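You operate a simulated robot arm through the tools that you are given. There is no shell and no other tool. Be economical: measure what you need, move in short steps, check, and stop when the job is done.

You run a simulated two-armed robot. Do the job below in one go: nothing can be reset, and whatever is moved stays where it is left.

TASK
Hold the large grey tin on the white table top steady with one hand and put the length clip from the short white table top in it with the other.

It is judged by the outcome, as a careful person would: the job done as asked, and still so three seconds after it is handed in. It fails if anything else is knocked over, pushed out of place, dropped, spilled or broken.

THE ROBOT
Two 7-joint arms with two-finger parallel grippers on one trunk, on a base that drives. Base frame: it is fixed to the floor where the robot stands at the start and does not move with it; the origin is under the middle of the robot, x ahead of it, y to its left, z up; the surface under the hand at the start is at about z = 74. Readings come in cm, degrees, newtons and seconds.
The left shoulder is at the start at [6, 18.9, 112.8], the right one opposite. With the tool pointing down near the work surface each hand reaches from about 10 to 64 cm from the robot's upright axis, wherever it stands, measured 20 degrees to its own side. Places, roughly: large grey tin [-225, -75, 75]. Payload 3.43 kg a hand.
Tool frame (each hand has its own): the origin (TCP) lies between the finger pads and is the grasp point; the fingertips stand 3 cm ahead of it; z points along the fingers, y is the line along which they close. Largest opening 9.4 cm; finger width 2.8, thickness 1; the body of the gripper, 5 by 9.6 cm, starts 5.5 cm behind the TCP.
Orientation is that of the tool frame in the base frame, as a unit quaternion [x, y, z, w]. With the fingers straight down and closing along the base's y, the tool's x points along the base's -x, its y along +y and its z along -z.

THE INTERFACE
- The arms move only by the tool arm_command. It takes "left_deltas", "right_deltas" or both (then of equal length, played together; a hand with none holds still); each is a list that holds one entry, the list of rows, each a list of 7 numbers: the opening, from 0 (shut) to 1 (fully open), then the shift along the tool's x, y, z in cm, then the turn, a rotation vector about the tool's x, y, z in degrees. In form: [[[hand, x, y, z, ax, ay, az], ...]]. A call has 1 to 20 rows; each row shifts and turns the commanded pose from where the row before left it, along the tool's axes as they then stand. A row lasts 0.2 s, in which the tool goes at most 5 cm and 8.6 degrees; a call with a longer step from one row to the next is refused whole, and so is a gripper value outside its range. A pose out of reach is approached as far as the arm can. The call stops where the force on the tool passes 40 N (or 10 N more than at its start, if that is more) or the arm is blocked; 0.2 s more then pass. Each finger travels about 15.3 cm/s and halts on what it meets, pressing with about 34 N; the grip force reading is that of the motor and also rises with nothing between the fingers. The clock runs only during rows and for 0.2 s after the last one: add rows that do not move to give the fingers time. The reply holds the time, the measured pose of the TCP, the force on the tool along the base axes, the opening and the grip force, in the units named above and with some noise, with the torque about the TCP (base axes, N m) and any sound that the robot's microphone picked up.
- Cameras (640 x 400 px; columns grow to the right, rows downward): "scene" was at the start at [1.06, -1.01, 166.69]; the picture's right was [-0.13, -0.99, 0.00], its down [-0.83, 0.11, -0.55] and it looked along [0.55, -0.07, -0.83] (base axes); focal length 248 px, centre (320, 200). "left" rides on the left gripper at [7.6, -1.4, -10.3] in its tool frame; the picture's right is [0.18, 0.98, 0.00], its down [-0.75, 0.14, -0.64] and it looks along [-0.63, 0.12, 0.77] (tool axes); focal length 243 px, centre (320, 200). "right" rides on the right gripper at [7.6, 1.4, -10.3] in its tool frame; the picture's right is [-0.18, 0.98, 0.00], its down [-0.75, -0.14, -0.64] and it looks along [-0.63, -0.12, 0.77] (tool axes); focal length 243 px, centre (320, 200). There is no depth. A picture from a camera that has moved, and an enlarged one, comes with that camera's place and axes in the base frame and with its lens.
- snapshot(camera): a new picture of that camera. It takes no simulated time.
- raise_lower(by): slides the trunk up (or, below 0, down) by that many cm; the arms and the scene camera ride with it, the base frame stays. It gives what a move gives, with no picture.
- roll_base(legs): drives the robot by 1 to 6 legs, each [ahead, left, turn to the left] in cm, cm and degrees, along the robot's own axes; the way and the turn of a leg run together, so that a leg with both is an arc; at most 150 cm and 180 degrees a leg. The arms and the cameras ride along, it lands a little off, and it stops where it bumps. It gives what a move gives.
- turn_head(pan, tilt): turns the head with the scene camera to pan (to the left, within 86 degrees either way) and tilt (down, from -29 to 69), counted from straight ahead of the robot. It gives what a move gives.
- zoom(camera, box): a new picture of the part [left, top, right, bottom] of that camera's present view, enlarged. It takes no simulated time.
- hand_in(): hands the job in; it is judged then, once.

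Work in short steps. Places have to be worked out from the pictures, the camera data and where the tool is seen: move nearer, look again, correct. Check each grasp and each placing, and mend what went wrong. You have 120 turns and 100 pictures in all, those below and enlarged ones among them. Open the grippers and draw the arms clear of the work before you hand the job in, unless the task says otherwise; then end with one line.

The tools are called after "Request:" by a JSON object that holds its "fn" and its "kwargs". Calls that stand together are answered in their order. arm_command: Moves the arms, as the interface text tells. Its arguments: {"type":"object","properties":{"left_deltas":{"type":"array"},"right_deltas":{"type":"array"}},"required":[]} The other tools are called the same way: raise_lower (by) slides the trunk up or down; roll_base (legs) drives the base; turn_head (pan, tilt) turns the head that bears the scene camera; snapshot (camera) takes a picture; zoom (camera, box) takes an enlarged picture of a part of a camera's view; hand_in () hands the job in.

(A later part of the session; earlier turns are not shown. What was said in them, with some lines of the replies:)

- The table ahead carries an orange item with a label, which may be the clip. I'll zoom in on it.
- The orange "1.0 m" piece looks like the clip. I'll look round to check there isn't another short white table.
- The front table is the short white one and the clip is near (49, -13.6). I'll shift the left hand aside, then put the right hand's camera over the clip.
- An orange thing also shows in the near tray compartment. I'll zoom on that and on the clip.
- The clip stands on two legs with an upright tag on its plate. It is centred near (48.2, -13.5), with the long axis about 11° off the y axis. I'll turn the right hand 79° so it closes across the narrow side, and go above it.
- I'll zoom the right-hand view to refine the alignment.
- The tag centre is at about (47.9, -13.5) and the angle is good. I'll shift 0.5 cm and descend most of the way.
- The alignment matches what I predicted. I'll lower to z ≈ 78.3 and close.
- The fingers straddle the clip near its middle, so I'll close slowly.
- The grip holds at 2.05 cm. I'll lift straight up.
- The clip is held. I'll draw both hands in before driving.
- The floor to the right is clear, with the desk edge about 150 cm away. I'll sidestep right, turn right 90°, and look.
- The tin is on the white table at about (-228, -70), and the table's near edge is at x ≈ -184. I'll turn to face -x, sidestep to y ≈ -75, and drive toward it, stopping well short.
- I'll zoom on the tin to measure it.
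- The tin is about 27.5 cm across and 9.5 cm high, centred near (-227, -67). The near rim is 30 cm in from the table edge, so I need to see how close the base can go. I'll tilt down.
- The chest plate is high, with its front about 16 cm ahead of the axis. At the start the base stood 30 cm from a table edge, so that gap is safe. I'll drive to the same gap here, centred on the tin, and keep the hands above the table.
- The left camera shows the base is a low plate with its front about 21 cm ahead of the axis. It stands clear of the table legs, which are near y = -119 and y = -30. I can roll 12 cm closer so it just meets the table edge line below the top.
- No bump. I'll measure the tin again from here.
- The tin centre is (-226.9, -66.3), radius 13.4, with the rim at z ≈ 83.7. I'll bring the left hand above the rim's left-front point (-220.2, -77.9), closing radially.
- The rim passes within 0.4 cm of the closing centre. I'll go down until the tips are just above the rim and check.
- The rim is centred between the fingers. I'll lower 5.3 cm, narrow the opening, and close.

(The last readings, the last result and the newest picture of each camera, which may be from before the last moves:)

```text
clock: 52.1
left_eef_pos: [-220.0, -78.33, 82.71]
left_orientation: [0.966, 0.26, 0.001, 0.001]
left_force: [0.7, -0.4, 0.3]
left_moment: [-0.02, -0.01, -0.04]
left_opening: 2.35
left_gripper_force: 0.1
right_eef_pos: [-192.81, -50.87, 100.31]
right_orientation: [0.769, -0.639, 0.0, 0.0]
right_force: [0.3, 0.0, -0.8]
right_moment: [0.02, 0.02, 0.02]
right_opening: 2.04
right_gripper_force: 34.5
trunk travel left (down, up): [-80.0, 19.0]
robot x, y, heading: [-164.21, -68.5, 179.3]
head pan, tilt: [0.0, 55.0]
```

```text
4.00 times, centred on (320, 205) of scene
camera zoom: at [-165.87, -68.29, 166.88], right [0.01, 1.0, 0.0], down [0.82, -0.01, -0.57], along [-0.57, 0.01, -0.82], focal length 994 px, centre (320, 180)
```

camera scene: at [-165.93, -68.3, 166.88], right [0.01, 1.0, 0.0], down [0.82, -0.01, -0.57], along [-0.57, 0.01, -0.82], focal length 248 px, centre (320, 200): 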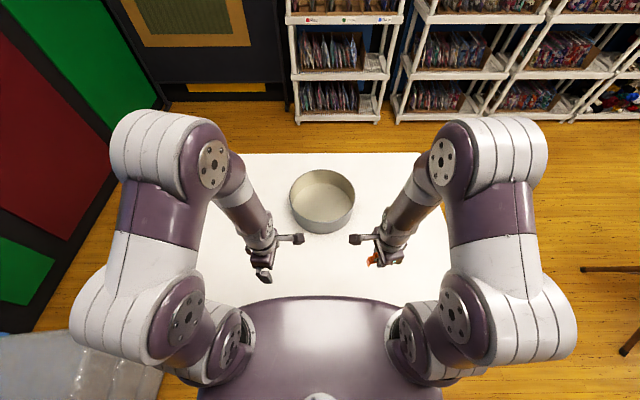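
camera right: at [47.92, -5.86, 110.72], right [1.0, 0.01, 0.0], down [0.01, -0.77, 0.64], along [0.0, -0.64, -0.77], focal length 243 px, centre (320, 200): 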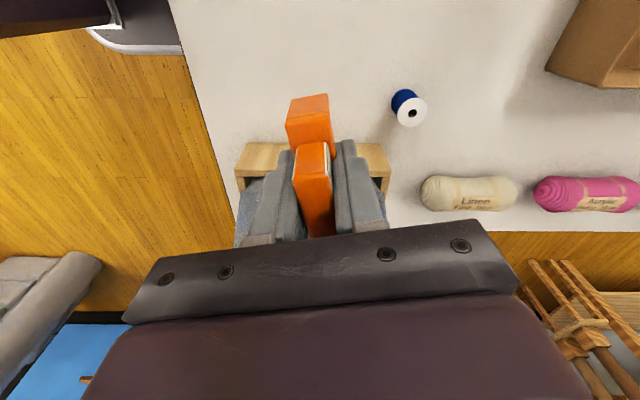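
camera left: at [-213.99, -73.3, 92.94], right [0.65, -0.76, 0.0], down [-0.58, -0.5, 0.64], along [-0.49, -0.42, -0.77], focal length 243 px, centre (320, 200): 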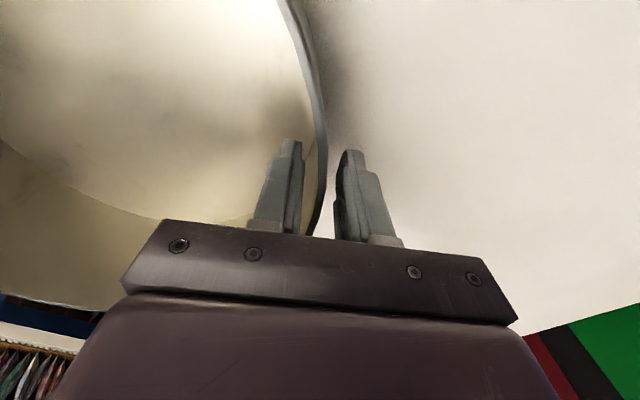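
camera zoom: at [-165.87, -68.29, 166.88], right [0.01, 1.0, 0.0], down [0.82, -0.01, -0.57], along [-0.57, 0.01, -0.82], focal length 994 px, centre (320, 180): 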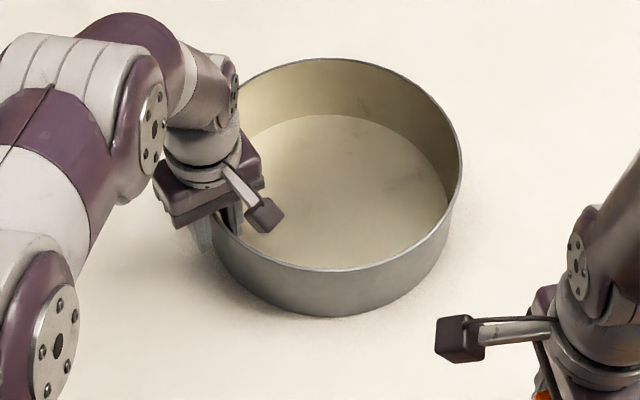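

The wall sits midway between the fingers, so I'll close on it.

Request:
{"fn": "arm_command", "kwargs": {"left_deltas": [[[0.15, 0, 0, 0, 0, 0, 0], [0.1, 0, 0, 0, 0, 0, 0], [0.05, 0, 0, 0, 0, 0, 0], [0, 0, 0, 0, 0, 0, 0], [0, 0, 0, 0, 0, 0, 0]]]}}

Request:
{"fn": "zoom", "kwargs": {"camera": "scene", "box": [240, 155, 400, 255]}}

```text
clock: 53.3
left_eef_pos: [-219.85, -78.28, 82.74]
left_orientation: [0.966, 0.259, 0.0, 0.0]
left_force: [0.1, 1.1, 0.4]
left_moment: [-0.22, 0.06, -0.1]
left_opening: 0.86
left_gripper_force: 33.9
right_eef_pos: [-192.78, -50.84, 100.32]
right_orientation: [0.769, -0.639, 0.0, -0.001]
right_force: [0.2, -0.4, 0.8]
right_moment: [-0.03, 0.02, 0.0]
right_opening: 2.06
right_gripper_force: 34.0
trunk travel left (down, up): [-80.0, 19.0]
robot x, y, heading: [-164.81, -68.43, 179.4]
head pan, tilt: [0.0, 55.0]
```

```text
4.00 times, centred on (320, 205) of scene
camera zoom: at [-165.86, -68.28, 166.88], right [0.01, 1.0, 0.0], down [0.82, -0.01, -0.57], along [-0.57, 0.01, -0.82], focal length 994 px, centre (320, 180)
```

zoom: 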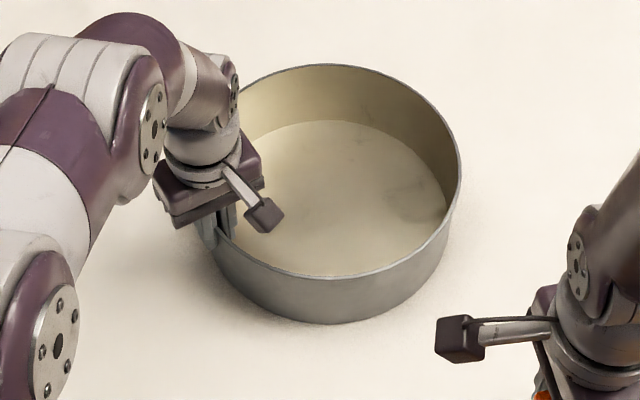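

The tin is held firmly. I'll bring the right hand with the clip over the tin's right-front interior at height.

Request:
{"fn": "arm_command", "kwargs": {"right_deltas": [[[0, 0.6, 4.14, 0, 0, 0, 0], [0, 0.6, 4.14, 0, 0, 0, 0], [0, 0.6, 4.14, 0, 0, 0, 0], [0, 0.6, 4.14, 0, 0, 0, 0], [0, 0.6, 4.14, 0, 0, 0, 0], [0, 0.6, 4.14, 0, 0, 0, 0], [0, 0.6, 4.14, 0, 0, 0, 0], [0, 0, 0, 0, 0, 0, 0]]]}}

Request:
{"fn": "snapshot", "kwargs": {"camera": "right"}}

Request:
{"fn": "snapshot", "kwargs": {"camera": "scene"}}

```text
clock: 55.1
left_eef_pos: [-219.77, -78.37, 82.83]
left_orientation: [0.966, 0.26, 0.0, 0.0]
left_force: [-1.4, -1.3, 1.8]
left_moment: [0.03, -0.44, 0.08]
left_opening: 0.85
left_gripper_force: 33.4
right_eef_pos: [-220.47, -60.18, 100.36]
right_orientation: [0.769, -0.639, 0.0, -0.001]
right_force: [0.3, 0.5, -1.3]
right_moment: [0.01, -0.02, 0.0]
right_opening: 2.08
right_gripper_force: 34.6
trunk travel left (down, up): [-80.0, 19.0]
robot x, y, heading: [-164.56, -68.19, 179.6]
head pan, tilt: [0.0, 55.0]
```

```text
62 pictures are left
camera right: at [-220.43, -68.01, 110.64], right [-1.0, 0.0, 0.0], down [0.0, 0.77, 0.64], along [0.0, 0.64, -0.77], focal length 243 px, centre (320, 200)
```

right: 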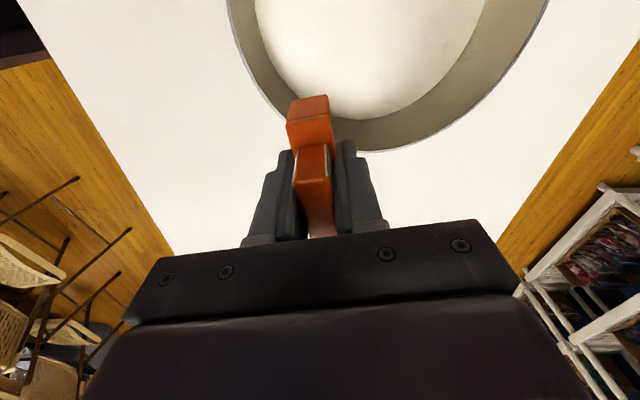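

```text
61 pictures are left
camera scene: at [-165.86, -68.3, 166.88], right [0.01, 1.0, 0.0], down [0.82, -0.01, -0.57], along [-0.57, 0.01, -0.82], focal length 248 px, centre (320, 200)
```

scene: 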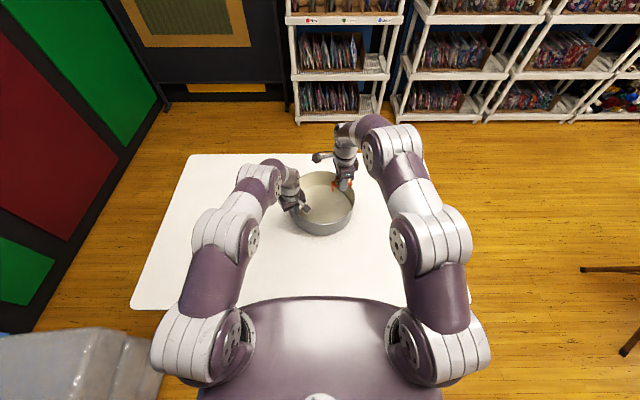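

The clip is over the tin's interior. I'll shift 1 cm inward and descend to z ≈ 86, keeping away from the left hand, then check.

Request:
{"fn": "arm_command", "kwargs": {"right_deltas": [[[0, 0.2, 1.05, 3, 0, 0, 0], [0, 0, 0, 3, 0, 0, 0], [0, 0, 0, 3, 0, 0, 0], [0, 0, 0, 3, 0, 0, 0], [0, 0, 0, 2.3, 0, 0, 0], [0, 0, 0, 0, 0, 0, 0]]]}}

Request:
{"fn": "snapshot", "kwargs": {"camera": "right"}}

Request:
{"fn": "zoom", "kwargs": {"camera": "scene", "box": [260, 140, 390, 240]}}

Request:
{"fn": "snapshot", "kwargs": {"camera": "left"}}

```text
clock: 56.5
left_eef_pos: [-219.91, -78.31, 82.8]
left_orientation: [0.966, 0.259, 0.001, 0.0]
left_force: [0.1, -1.2, 1.7]
left_moment: [-0.07, -0.23, 0.07]
left_opening: 0.84
left_gripper_force: 33.9
right_eef_pos: [-221.31, -60.43, 85.97]
right_orientation: [0.768, -0.64, 0.001, 0.001]
right_force: [-0.4, 0.3, -0.5]
right_moment: [0.03, -0.01, 0.0]
right_opening: 2.06
right_gripper_force: 33.5
trunk travel left (down, up): [-80.0, 19.0]
robot x, y, heading: [-164.78, -68.29, 179.6]
head pan, tilt: [0.0, 55.0]
```

```text
60 pictures are left
camera right: at [-221.39, -68.29, 96.26], right [-1.0, 0.0, 0.0], down [0.0, 0.77, 0.64], along [0.0, 0.64, -0.77], focal length 243 px, centre (320, 200)
```

right: 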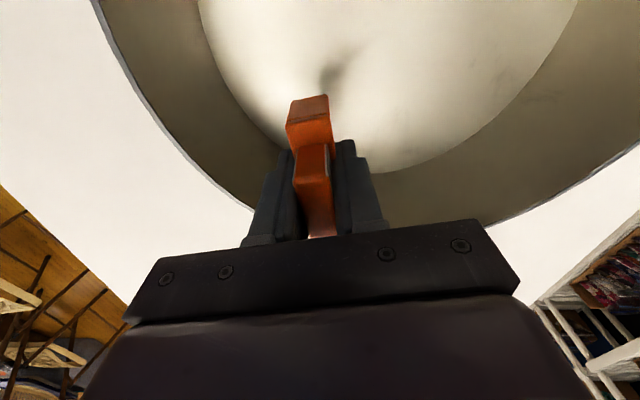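

```text
4.00 times, centred on (325, 190) of scene
camera zoom: at [-165.85, -68.31, 166.88], right [0.01, 1.0, 0.0], down [0.82, -0.01, -0.57], along [-0.57, 0.01, -0.82], focal length 994 px, centre (300, 240)
```

zoom: 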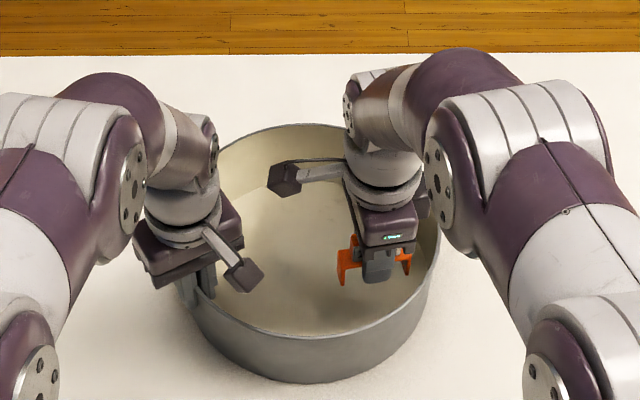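

```text
58 pictures are left
camera left: at [-213.98, -73.31, 92.95], right [0.65, -0.76, 0.0], down [-0.58, -0.5, 0.64], along [-0.49, -0.42, -0.77], focal length 243 px, centre (320, 200)
```

left: 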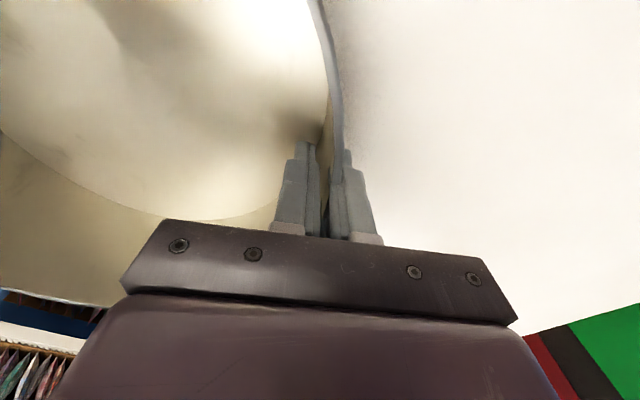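

There's good clearance all round. I'll lower slowly to just above the tin floor.

Request:
{"fn": "arm_command", "kwargs": {"right_deltas": [[[0, 0, 0, 2, 0, 0, 0], [0, 0, 0, 2, 0, 0, 0], [0, 0, 0, 1.5, 0, 0, 0], [0, 0, 0, 1, 0, 0, 0], [0, 0, 0, 0.4, 0, 0, 0], [0, 0, 0, 0, 0, 0, 0]]]}}

Request:
{"fn": "zoom", "kwargs": {"camera": "scene", "box": [260, 140, 390, 240]}}

Request:
{"fn": "snapshot", "kwargs": {"camera": "right"}}

```text
clock: 57.9
left_eef_pos: [-219.85, -78.31, 82.56]
left_orientation: [0.966, 0.259, 0.0, 0.0]
left_force: [0.5, -0.4, 1.1]
left_moment: [-0.17, -0.07, 0.08]
left_opening: 0.85
left_gripper_force: 34.1
right_eef_pos: [-221.43, -60.6, 79.14]
right_orientation: [0.769, -0.639, 0.001, 0.001]
right_force: [-0.5, -0.4, 0.2]
right_moment: [-0.02, -0.01, -0.01]
right_opening: 2.05
right_gripper_force: 33.6
trunk travel left (down, up): [-80.0, 19.0]
robot x, y, heading: [-164.56, -68.39, 179.8]
head pan, tilt: [0.0, 55.0]
```

```text
4.00 times, centred on (325, 190) of scene
camera zoom: at [-165.85, -68.31, 166.88], right [0.01, 1.0, 0.0], down [0.82, -0.01, -0.57], along [-0.57, 0.01, -0.82], focal length 994 px, centre (300, 240)
```

zoom: 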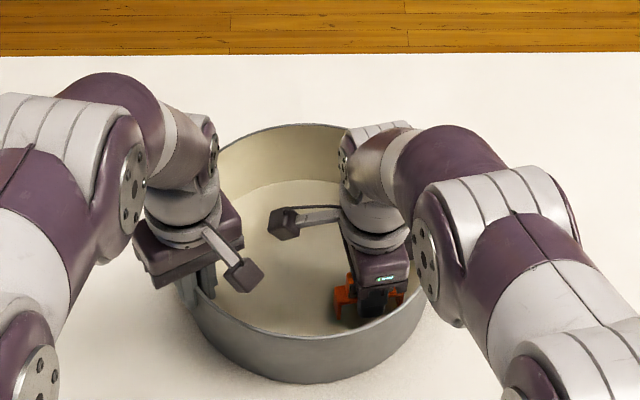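

```text
56 pictures are left
camera right: at [-221.45, -68.43, 89.4], right [-1.0, 0.0, 0.0], down [0.0, 0.77, 0.64], along [0.0, 0.64, -0.77], focal length 243 px, centre (320, 200)
```

right: 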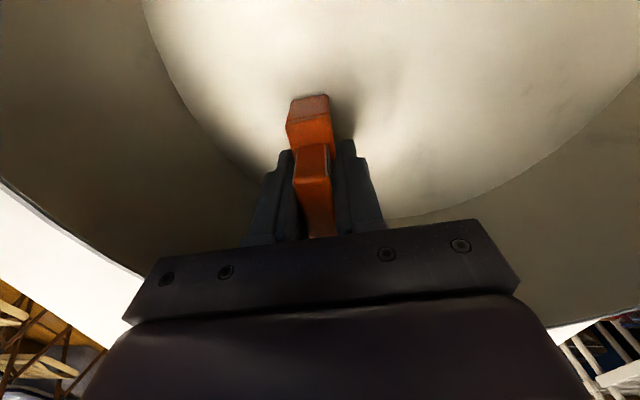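

I'll make very small downward steps, watching the force for touch.

Request:
{"fn": "arm_command", "kwargs": {"right_deltas": [[[0, 0, 0, 0.2, 0, 0, 0], [0, 0, 0, 0.2, 0, 0, 0], [0, 0, 0, 0.1, 0, 0, 0], [0, 0, 0, 0, 0, 0, 0]]]}}

```text
clock: 58.9
left_eef_pos: [-219.86, -78.3, 82.82]
left_orientation: [0.966, 0.259, 0.0, 0.0]
left_force: [0.6, -0.8, 0.8]
left_moment: [-0.16, -0.06, 0.05]
left_opening: 0.86
left_gripper_force: 33.8
right_eef_pos: [-221.62, -60.53, 78.64]
right_orientation: [0.769, -0.64, 0.0, 0.0]
right_force: [-0.7, -1.4, 0.4]
right_moment: [0.01, 0.01, 0.05]
right_opening: 2.03
right_gripper_force: 34.4
trunk travel left (down, up): [-80.0, 19.0]
robot x, y, heading: [-164.85, -68.43, 179.6]
head pan, tilt: [0.0, 55.0]
```

Request:
{"fn": "arm_command", "kwargs": {"right_deltas": [[[0, 0, 0, 0.15, 0, 0, 0], [0, 0, 0, 0.1, 0, 0, 0], [0, 0, 0, 0, 0, 0, 0]]]}}

```text
clock: 59.7
left_eef_pos: [-219.72, -78.27, 82.67]
left_orientation: [0.966, 0.26, 0.001, 0.0]
left_force: [-2.4, 2.7, -8.5]
left_moment: [-1.03, 0.25, 0.28]
left_opening: 0.87
left_gripper_force: 34.1
right_eef_pos: [-221.71, -60.62, 78.63]
right_orientation: [0.769, -0.639, -0.002, 0.002]
right_force: [1.7, -0.4, 23.9]
right_moment: [0.27, -0.03, -0.07]
right_opening: 2.05
right_gripper_force: 34.4
trunk travel left (down, up): [-80.0, 19.0]
robot x, y, heading: [-164.71, -68.07, 179.6]
head pan, tilt: [0.0, 55.0]
```

It's touching the tin floor at 24 N. I'll ease up 0.2 cm, open to release, and check before withdrawing.

Request:
{"fn": "arm_command", "kwargs": {"right_deltas": [[[0, 0, 0, -0.2, 0, 0, 0], [0, 0, 0, 0, 0, 0, 0], [0.28, 0, 0, 0, 0, 0, 0], [0.36, 0, 0, 0, 0, 0, 0], [0.36, 0, 0, 0, 0, 0, 0]]]}}

Request:
{"fn": "snapshot", "kwargs": {"camera": "right"}}

```text
clock: 60.9
left_eef_pos: [-219.79, -78.33, 82.81]
left_orientation: [0.966, 0.258, -0.001, 0.0]
left_force: [0.0, -1.8, -0.1]
left_moment: [-0.09, -0.56, -0.02]
left_opening: 0.85
left_gripper_force: 34.0
right_eef_pos: [-221.43, -60.54, 78.47]
right_orientation: [0.769, -0.639, 0.0, 0.0]
right_force: [0.1, 1.0, 2.1]
right_moment: [0.0, -0.04, 0.0]
right_opening: 3.33
right_gripper_force: 0.0
trunk travel left (down, up): [-80.0, 19.0]
robot x, y, heading: [-164.17, -68.23, 179.3]
head pan, tilt: [0.0, 55.0]
```

```text
55 pictures are left
camera right: at [-221.37, -68.42, 88.79], right [-1.0, 0.0, 0.0], down [0.0, 0.77, 0.64], along [0.0, 0.64, -0.77], focal length 243 px, centre (320, 200)
```

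right: 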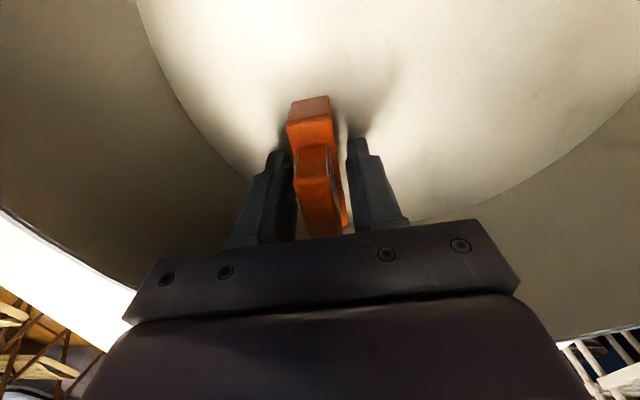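

It's released. I'll open slightly more and rise gently.

Request:
{"fn": "arm_command", "kwargs": {"right_deltas": [[[0.43, 0, 0, 0, 0, 0, 0], [0.43, 0, 0, -0.7, 0, 0, 0], [0.43, 0, 0, -1.5, 0, 0, 0], [0.43, 0, 0, -2, 0, 0, 0], [0.43, 0, 0, -3, 0, 0, 0], [0.43, 0, 0, -4, 0, 0, 0], [0.43, 0, 0, -4, 0, 0, 0], [0.43, 0, 0, -4, 0, 0, 0], [0.43, 0, 0, -3, 0, 0, 0], [0.43, 0, 0, 0, 0, 0, 0]]]}}

Request:
{"fn": "snapshot", "kwargs": {"camera": "right"}}

```text
clock: 63.1
left_eef_pos: [-219.8, -78.38, 82.67]
left_orientation: [0.966, 0.259, 0.0, 0.0]
left_force: [0.6, -0.7, 2.0]
left_moment: [-0.1, -0.1, 0.07]
left_opening: 0.87
left_gripper_force: 33.7
right_eef_pos: [-221.45, -60.57, 100.81]
right_orientation: [0.769, -0.639, 0.001, 0.001]
right_force: [-0.1, 0.3, 0.7]
right_moment: [-0.04, 0.0, 0.0]
right_opening: 4.03
right_gripper_force: 0.2
trunk travel left (down, up): [-80.0, 19.0]
robot x, y, heading: [-164.77, -68.17, 179.4]
head pan, tilt: [0.0, 55.0]
```

```text
54 pictures are left
camera right: at [-221.5, -68.43, 111.04], right [-1.0, 0.0, 0.0], down [0.0, 0.77, 0.64], along [0.0, 0.64, -0.77], focal length 243 px, centre (320, 200)
```

right: 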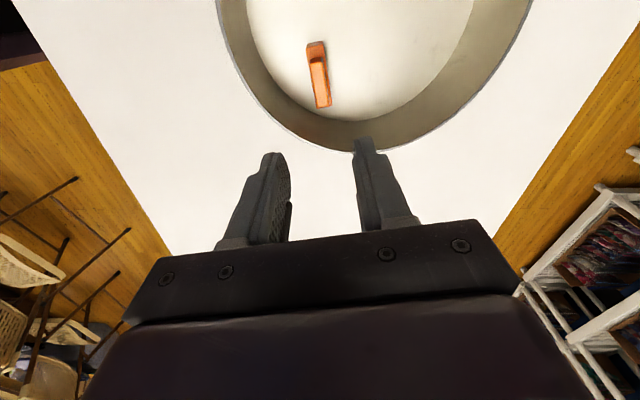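

The clip is standing in the tin. I'll pull the right hand back, and meanwhile open the left and lift it straight off the rim.

Request:
{"fn": "arm_command", "kwargs": {"right_deltas": [[[0.5, 0, -4, 0, 0, 0, 0], [0.5, 0, -4, 0, 0, 0, 0], [0.5, 0, -4, 0, 0, 0, 0], [0.5, 0, -4, 0, 0, 0, 0], [0.5, 0, -4, 0, 0, 0, 0], [0.5, 0, -4, 0, 0, 0, 0]]]}}

Request:
{"fn": "arm_command", "kwargs": {"left_deltas": [[[0.2, 0, 0, 0, 0, 0, 0], [0.4, 0, 0, 0, 0, 0, 0], [0.4, 0, 0, 0, 0, 0, 0], [0.4, 0, 0, -1, 0, 0, 0], [0.4, 0, 0, -2, 0, 0, 0], [0.4, 0, 0, -3, 0, 0, 0], [0.4, 0, 0, -4, 0, 0, 0], [0.4, 0, 0, -4, 0, 0, 0], [0.4, 0, 0, -4, 0, 0, 0], [0.4, 4, 2, 0, 0, 0, 0], [0.4, 4, 2, 0, 0, 0, 0], [0.4, 4, 2, 0, 0, 0, 0], [0.4, 4, 2, 0, 0, 0, 0], [0.4, 4, 2, 0, 0, 0, 0], [0.4, 0, 0, 0, 0, 0, 0]]]}}

Request:
{"fn": "zoom", "kwargs": {"camera": "scene", "box": [240, 145, 400, 245]}}

Request:
{"fn": "snapshot", "kwargs": {"camera": "scene"}}

```text
clock: 64.5
left_eef_pos: [-219.76, -78.19, 82.6]
left_orientation: [0.966, 0.259, 0.001, 0.001]
left_force: [2.7, -1.0, 2.2]
left_moment: [-0.26, 0.46, 0.09]
left_opening: 0.86
left_gripper_force: 34.4
right_eef_pos: [-197.77, -56.38, 100.74]
right_orientation: [0.769, -0.639, 0.0, 0.0]
right_force: [0.8, -0.2, -0.4]
right_moment: [0.03, -0.01, 0.0]
right_opening: 4.7
right_gripper_force: 0.0
trunk travel left (down, up): [-80.0, 19.0]
robot x, y, heading: [-164.81, -68.53, 179.5]
head pan, tilt: [0.0, 55.0]
```

```text
clock: 67.7
left_eef_pos: [-197.69, -77.1, 100.46]
left_orientation: [0.966, 0.26, 0.0, 0.0]
left_force: [0.0, 0.4, -0.3]
left_moment: [-0.05, -0.02, 0.0]
left_opening: 3.77
left_gripper_force: 0.1
right_eef_pos: [-197.97, -56.35, 100.69]
right_orientation: [0.769, -0.64, 0.0, -0.001]
right_force: [-0.3, 0.7, 0.1]
right_moment: [-0.01, -0.01, -0.01]
right_opening: 4.7
right_gripper_force: 0.1
trunk travel left (down, up): [-80.0, 19.0]
robot x, y, heading: [-164.84, -68.51, 179.7]
head pan, tilt: [0.0, 55.0]
```

```text
4.00 times, centred on (320, 195) of scene
camera zoom: at [-165.97, -68.31, 166.88], right [0.01, 1.0, 0.0], down [0.82, -0.01, -0.57], along [-0.57, 0.01, -0.82], focal length 994 px, centre (320, 220)
```

zoom: 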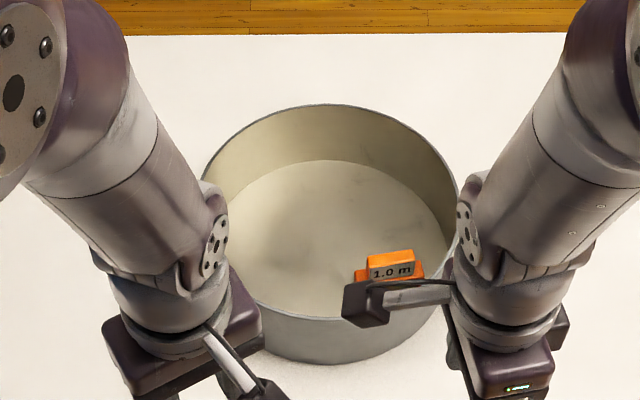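

```text
52 pictures are left
camera scene: at [-165.97, -68.31, 166.88], right [0.01, 1.0, 0.0], down [0.82, -0.01, -0.57], along [-0.57, 0.01, -0.82], focal length 248 px, centre (320, 200)
```

scene: 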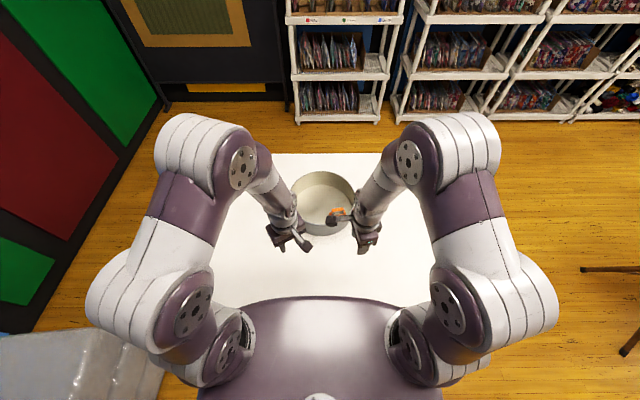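

The tin is upright with the clip in it. I'll open both grippers fully, draw the hands further apart and back, then hand in.

Request:
{"fn": "arm_command", "kwargs": {"left_deltas": [[[1, 1, 3, -1, 0, 0, 0], [1, 1, 3, -1, 0, 0, 0], [1, 0, 0, 0, 0, 0, 0]]], "right_deltas": [[[1, -3, -2, -1, 0, 0, 0], [1, -3, -2, -1, 0, 0, 0], [1, 0, 0, 0, 0, 0, 0]]]}}

Request:
{"fn": "hand_in", "kwargs": {}}

```text
clock: 68.5
left_eef_pos: [-192.96, -81.17, 102.35]
left_orientation: [0.965, 0.26, -0.001, 0.0]
left_force: [-0.3, -0.2, -0.1]
left_moment: [-0.01, -0.03, 0.0]
left_opening: 9.4
left_gripper_force: 0.1
right_eef_pos: [-194.88, -49.93, 102.73]
right_orientation: [0.769, -0.639, 0.0, -0.001]
right_force: [0.0, -0.1, 0.0]
right_moment: [-0.01, 0.0, -0.02]
right_opening: 9.4
right_gripper_force: 0.0
trunk travel left (down, up): [-80.0, 19.0]
robot x, y, heading: [-164.63, -68.38, 179.3]
head pan, tilt: [0.0, 55.0]
```

```text
The job is handed in.
```

The 1.0 m length clip is standing in the large grey tin, which the left hand held while the right hand put it in (the tin moved under 1 cm when gripped); both hands are open and clear, and the job is handed in.
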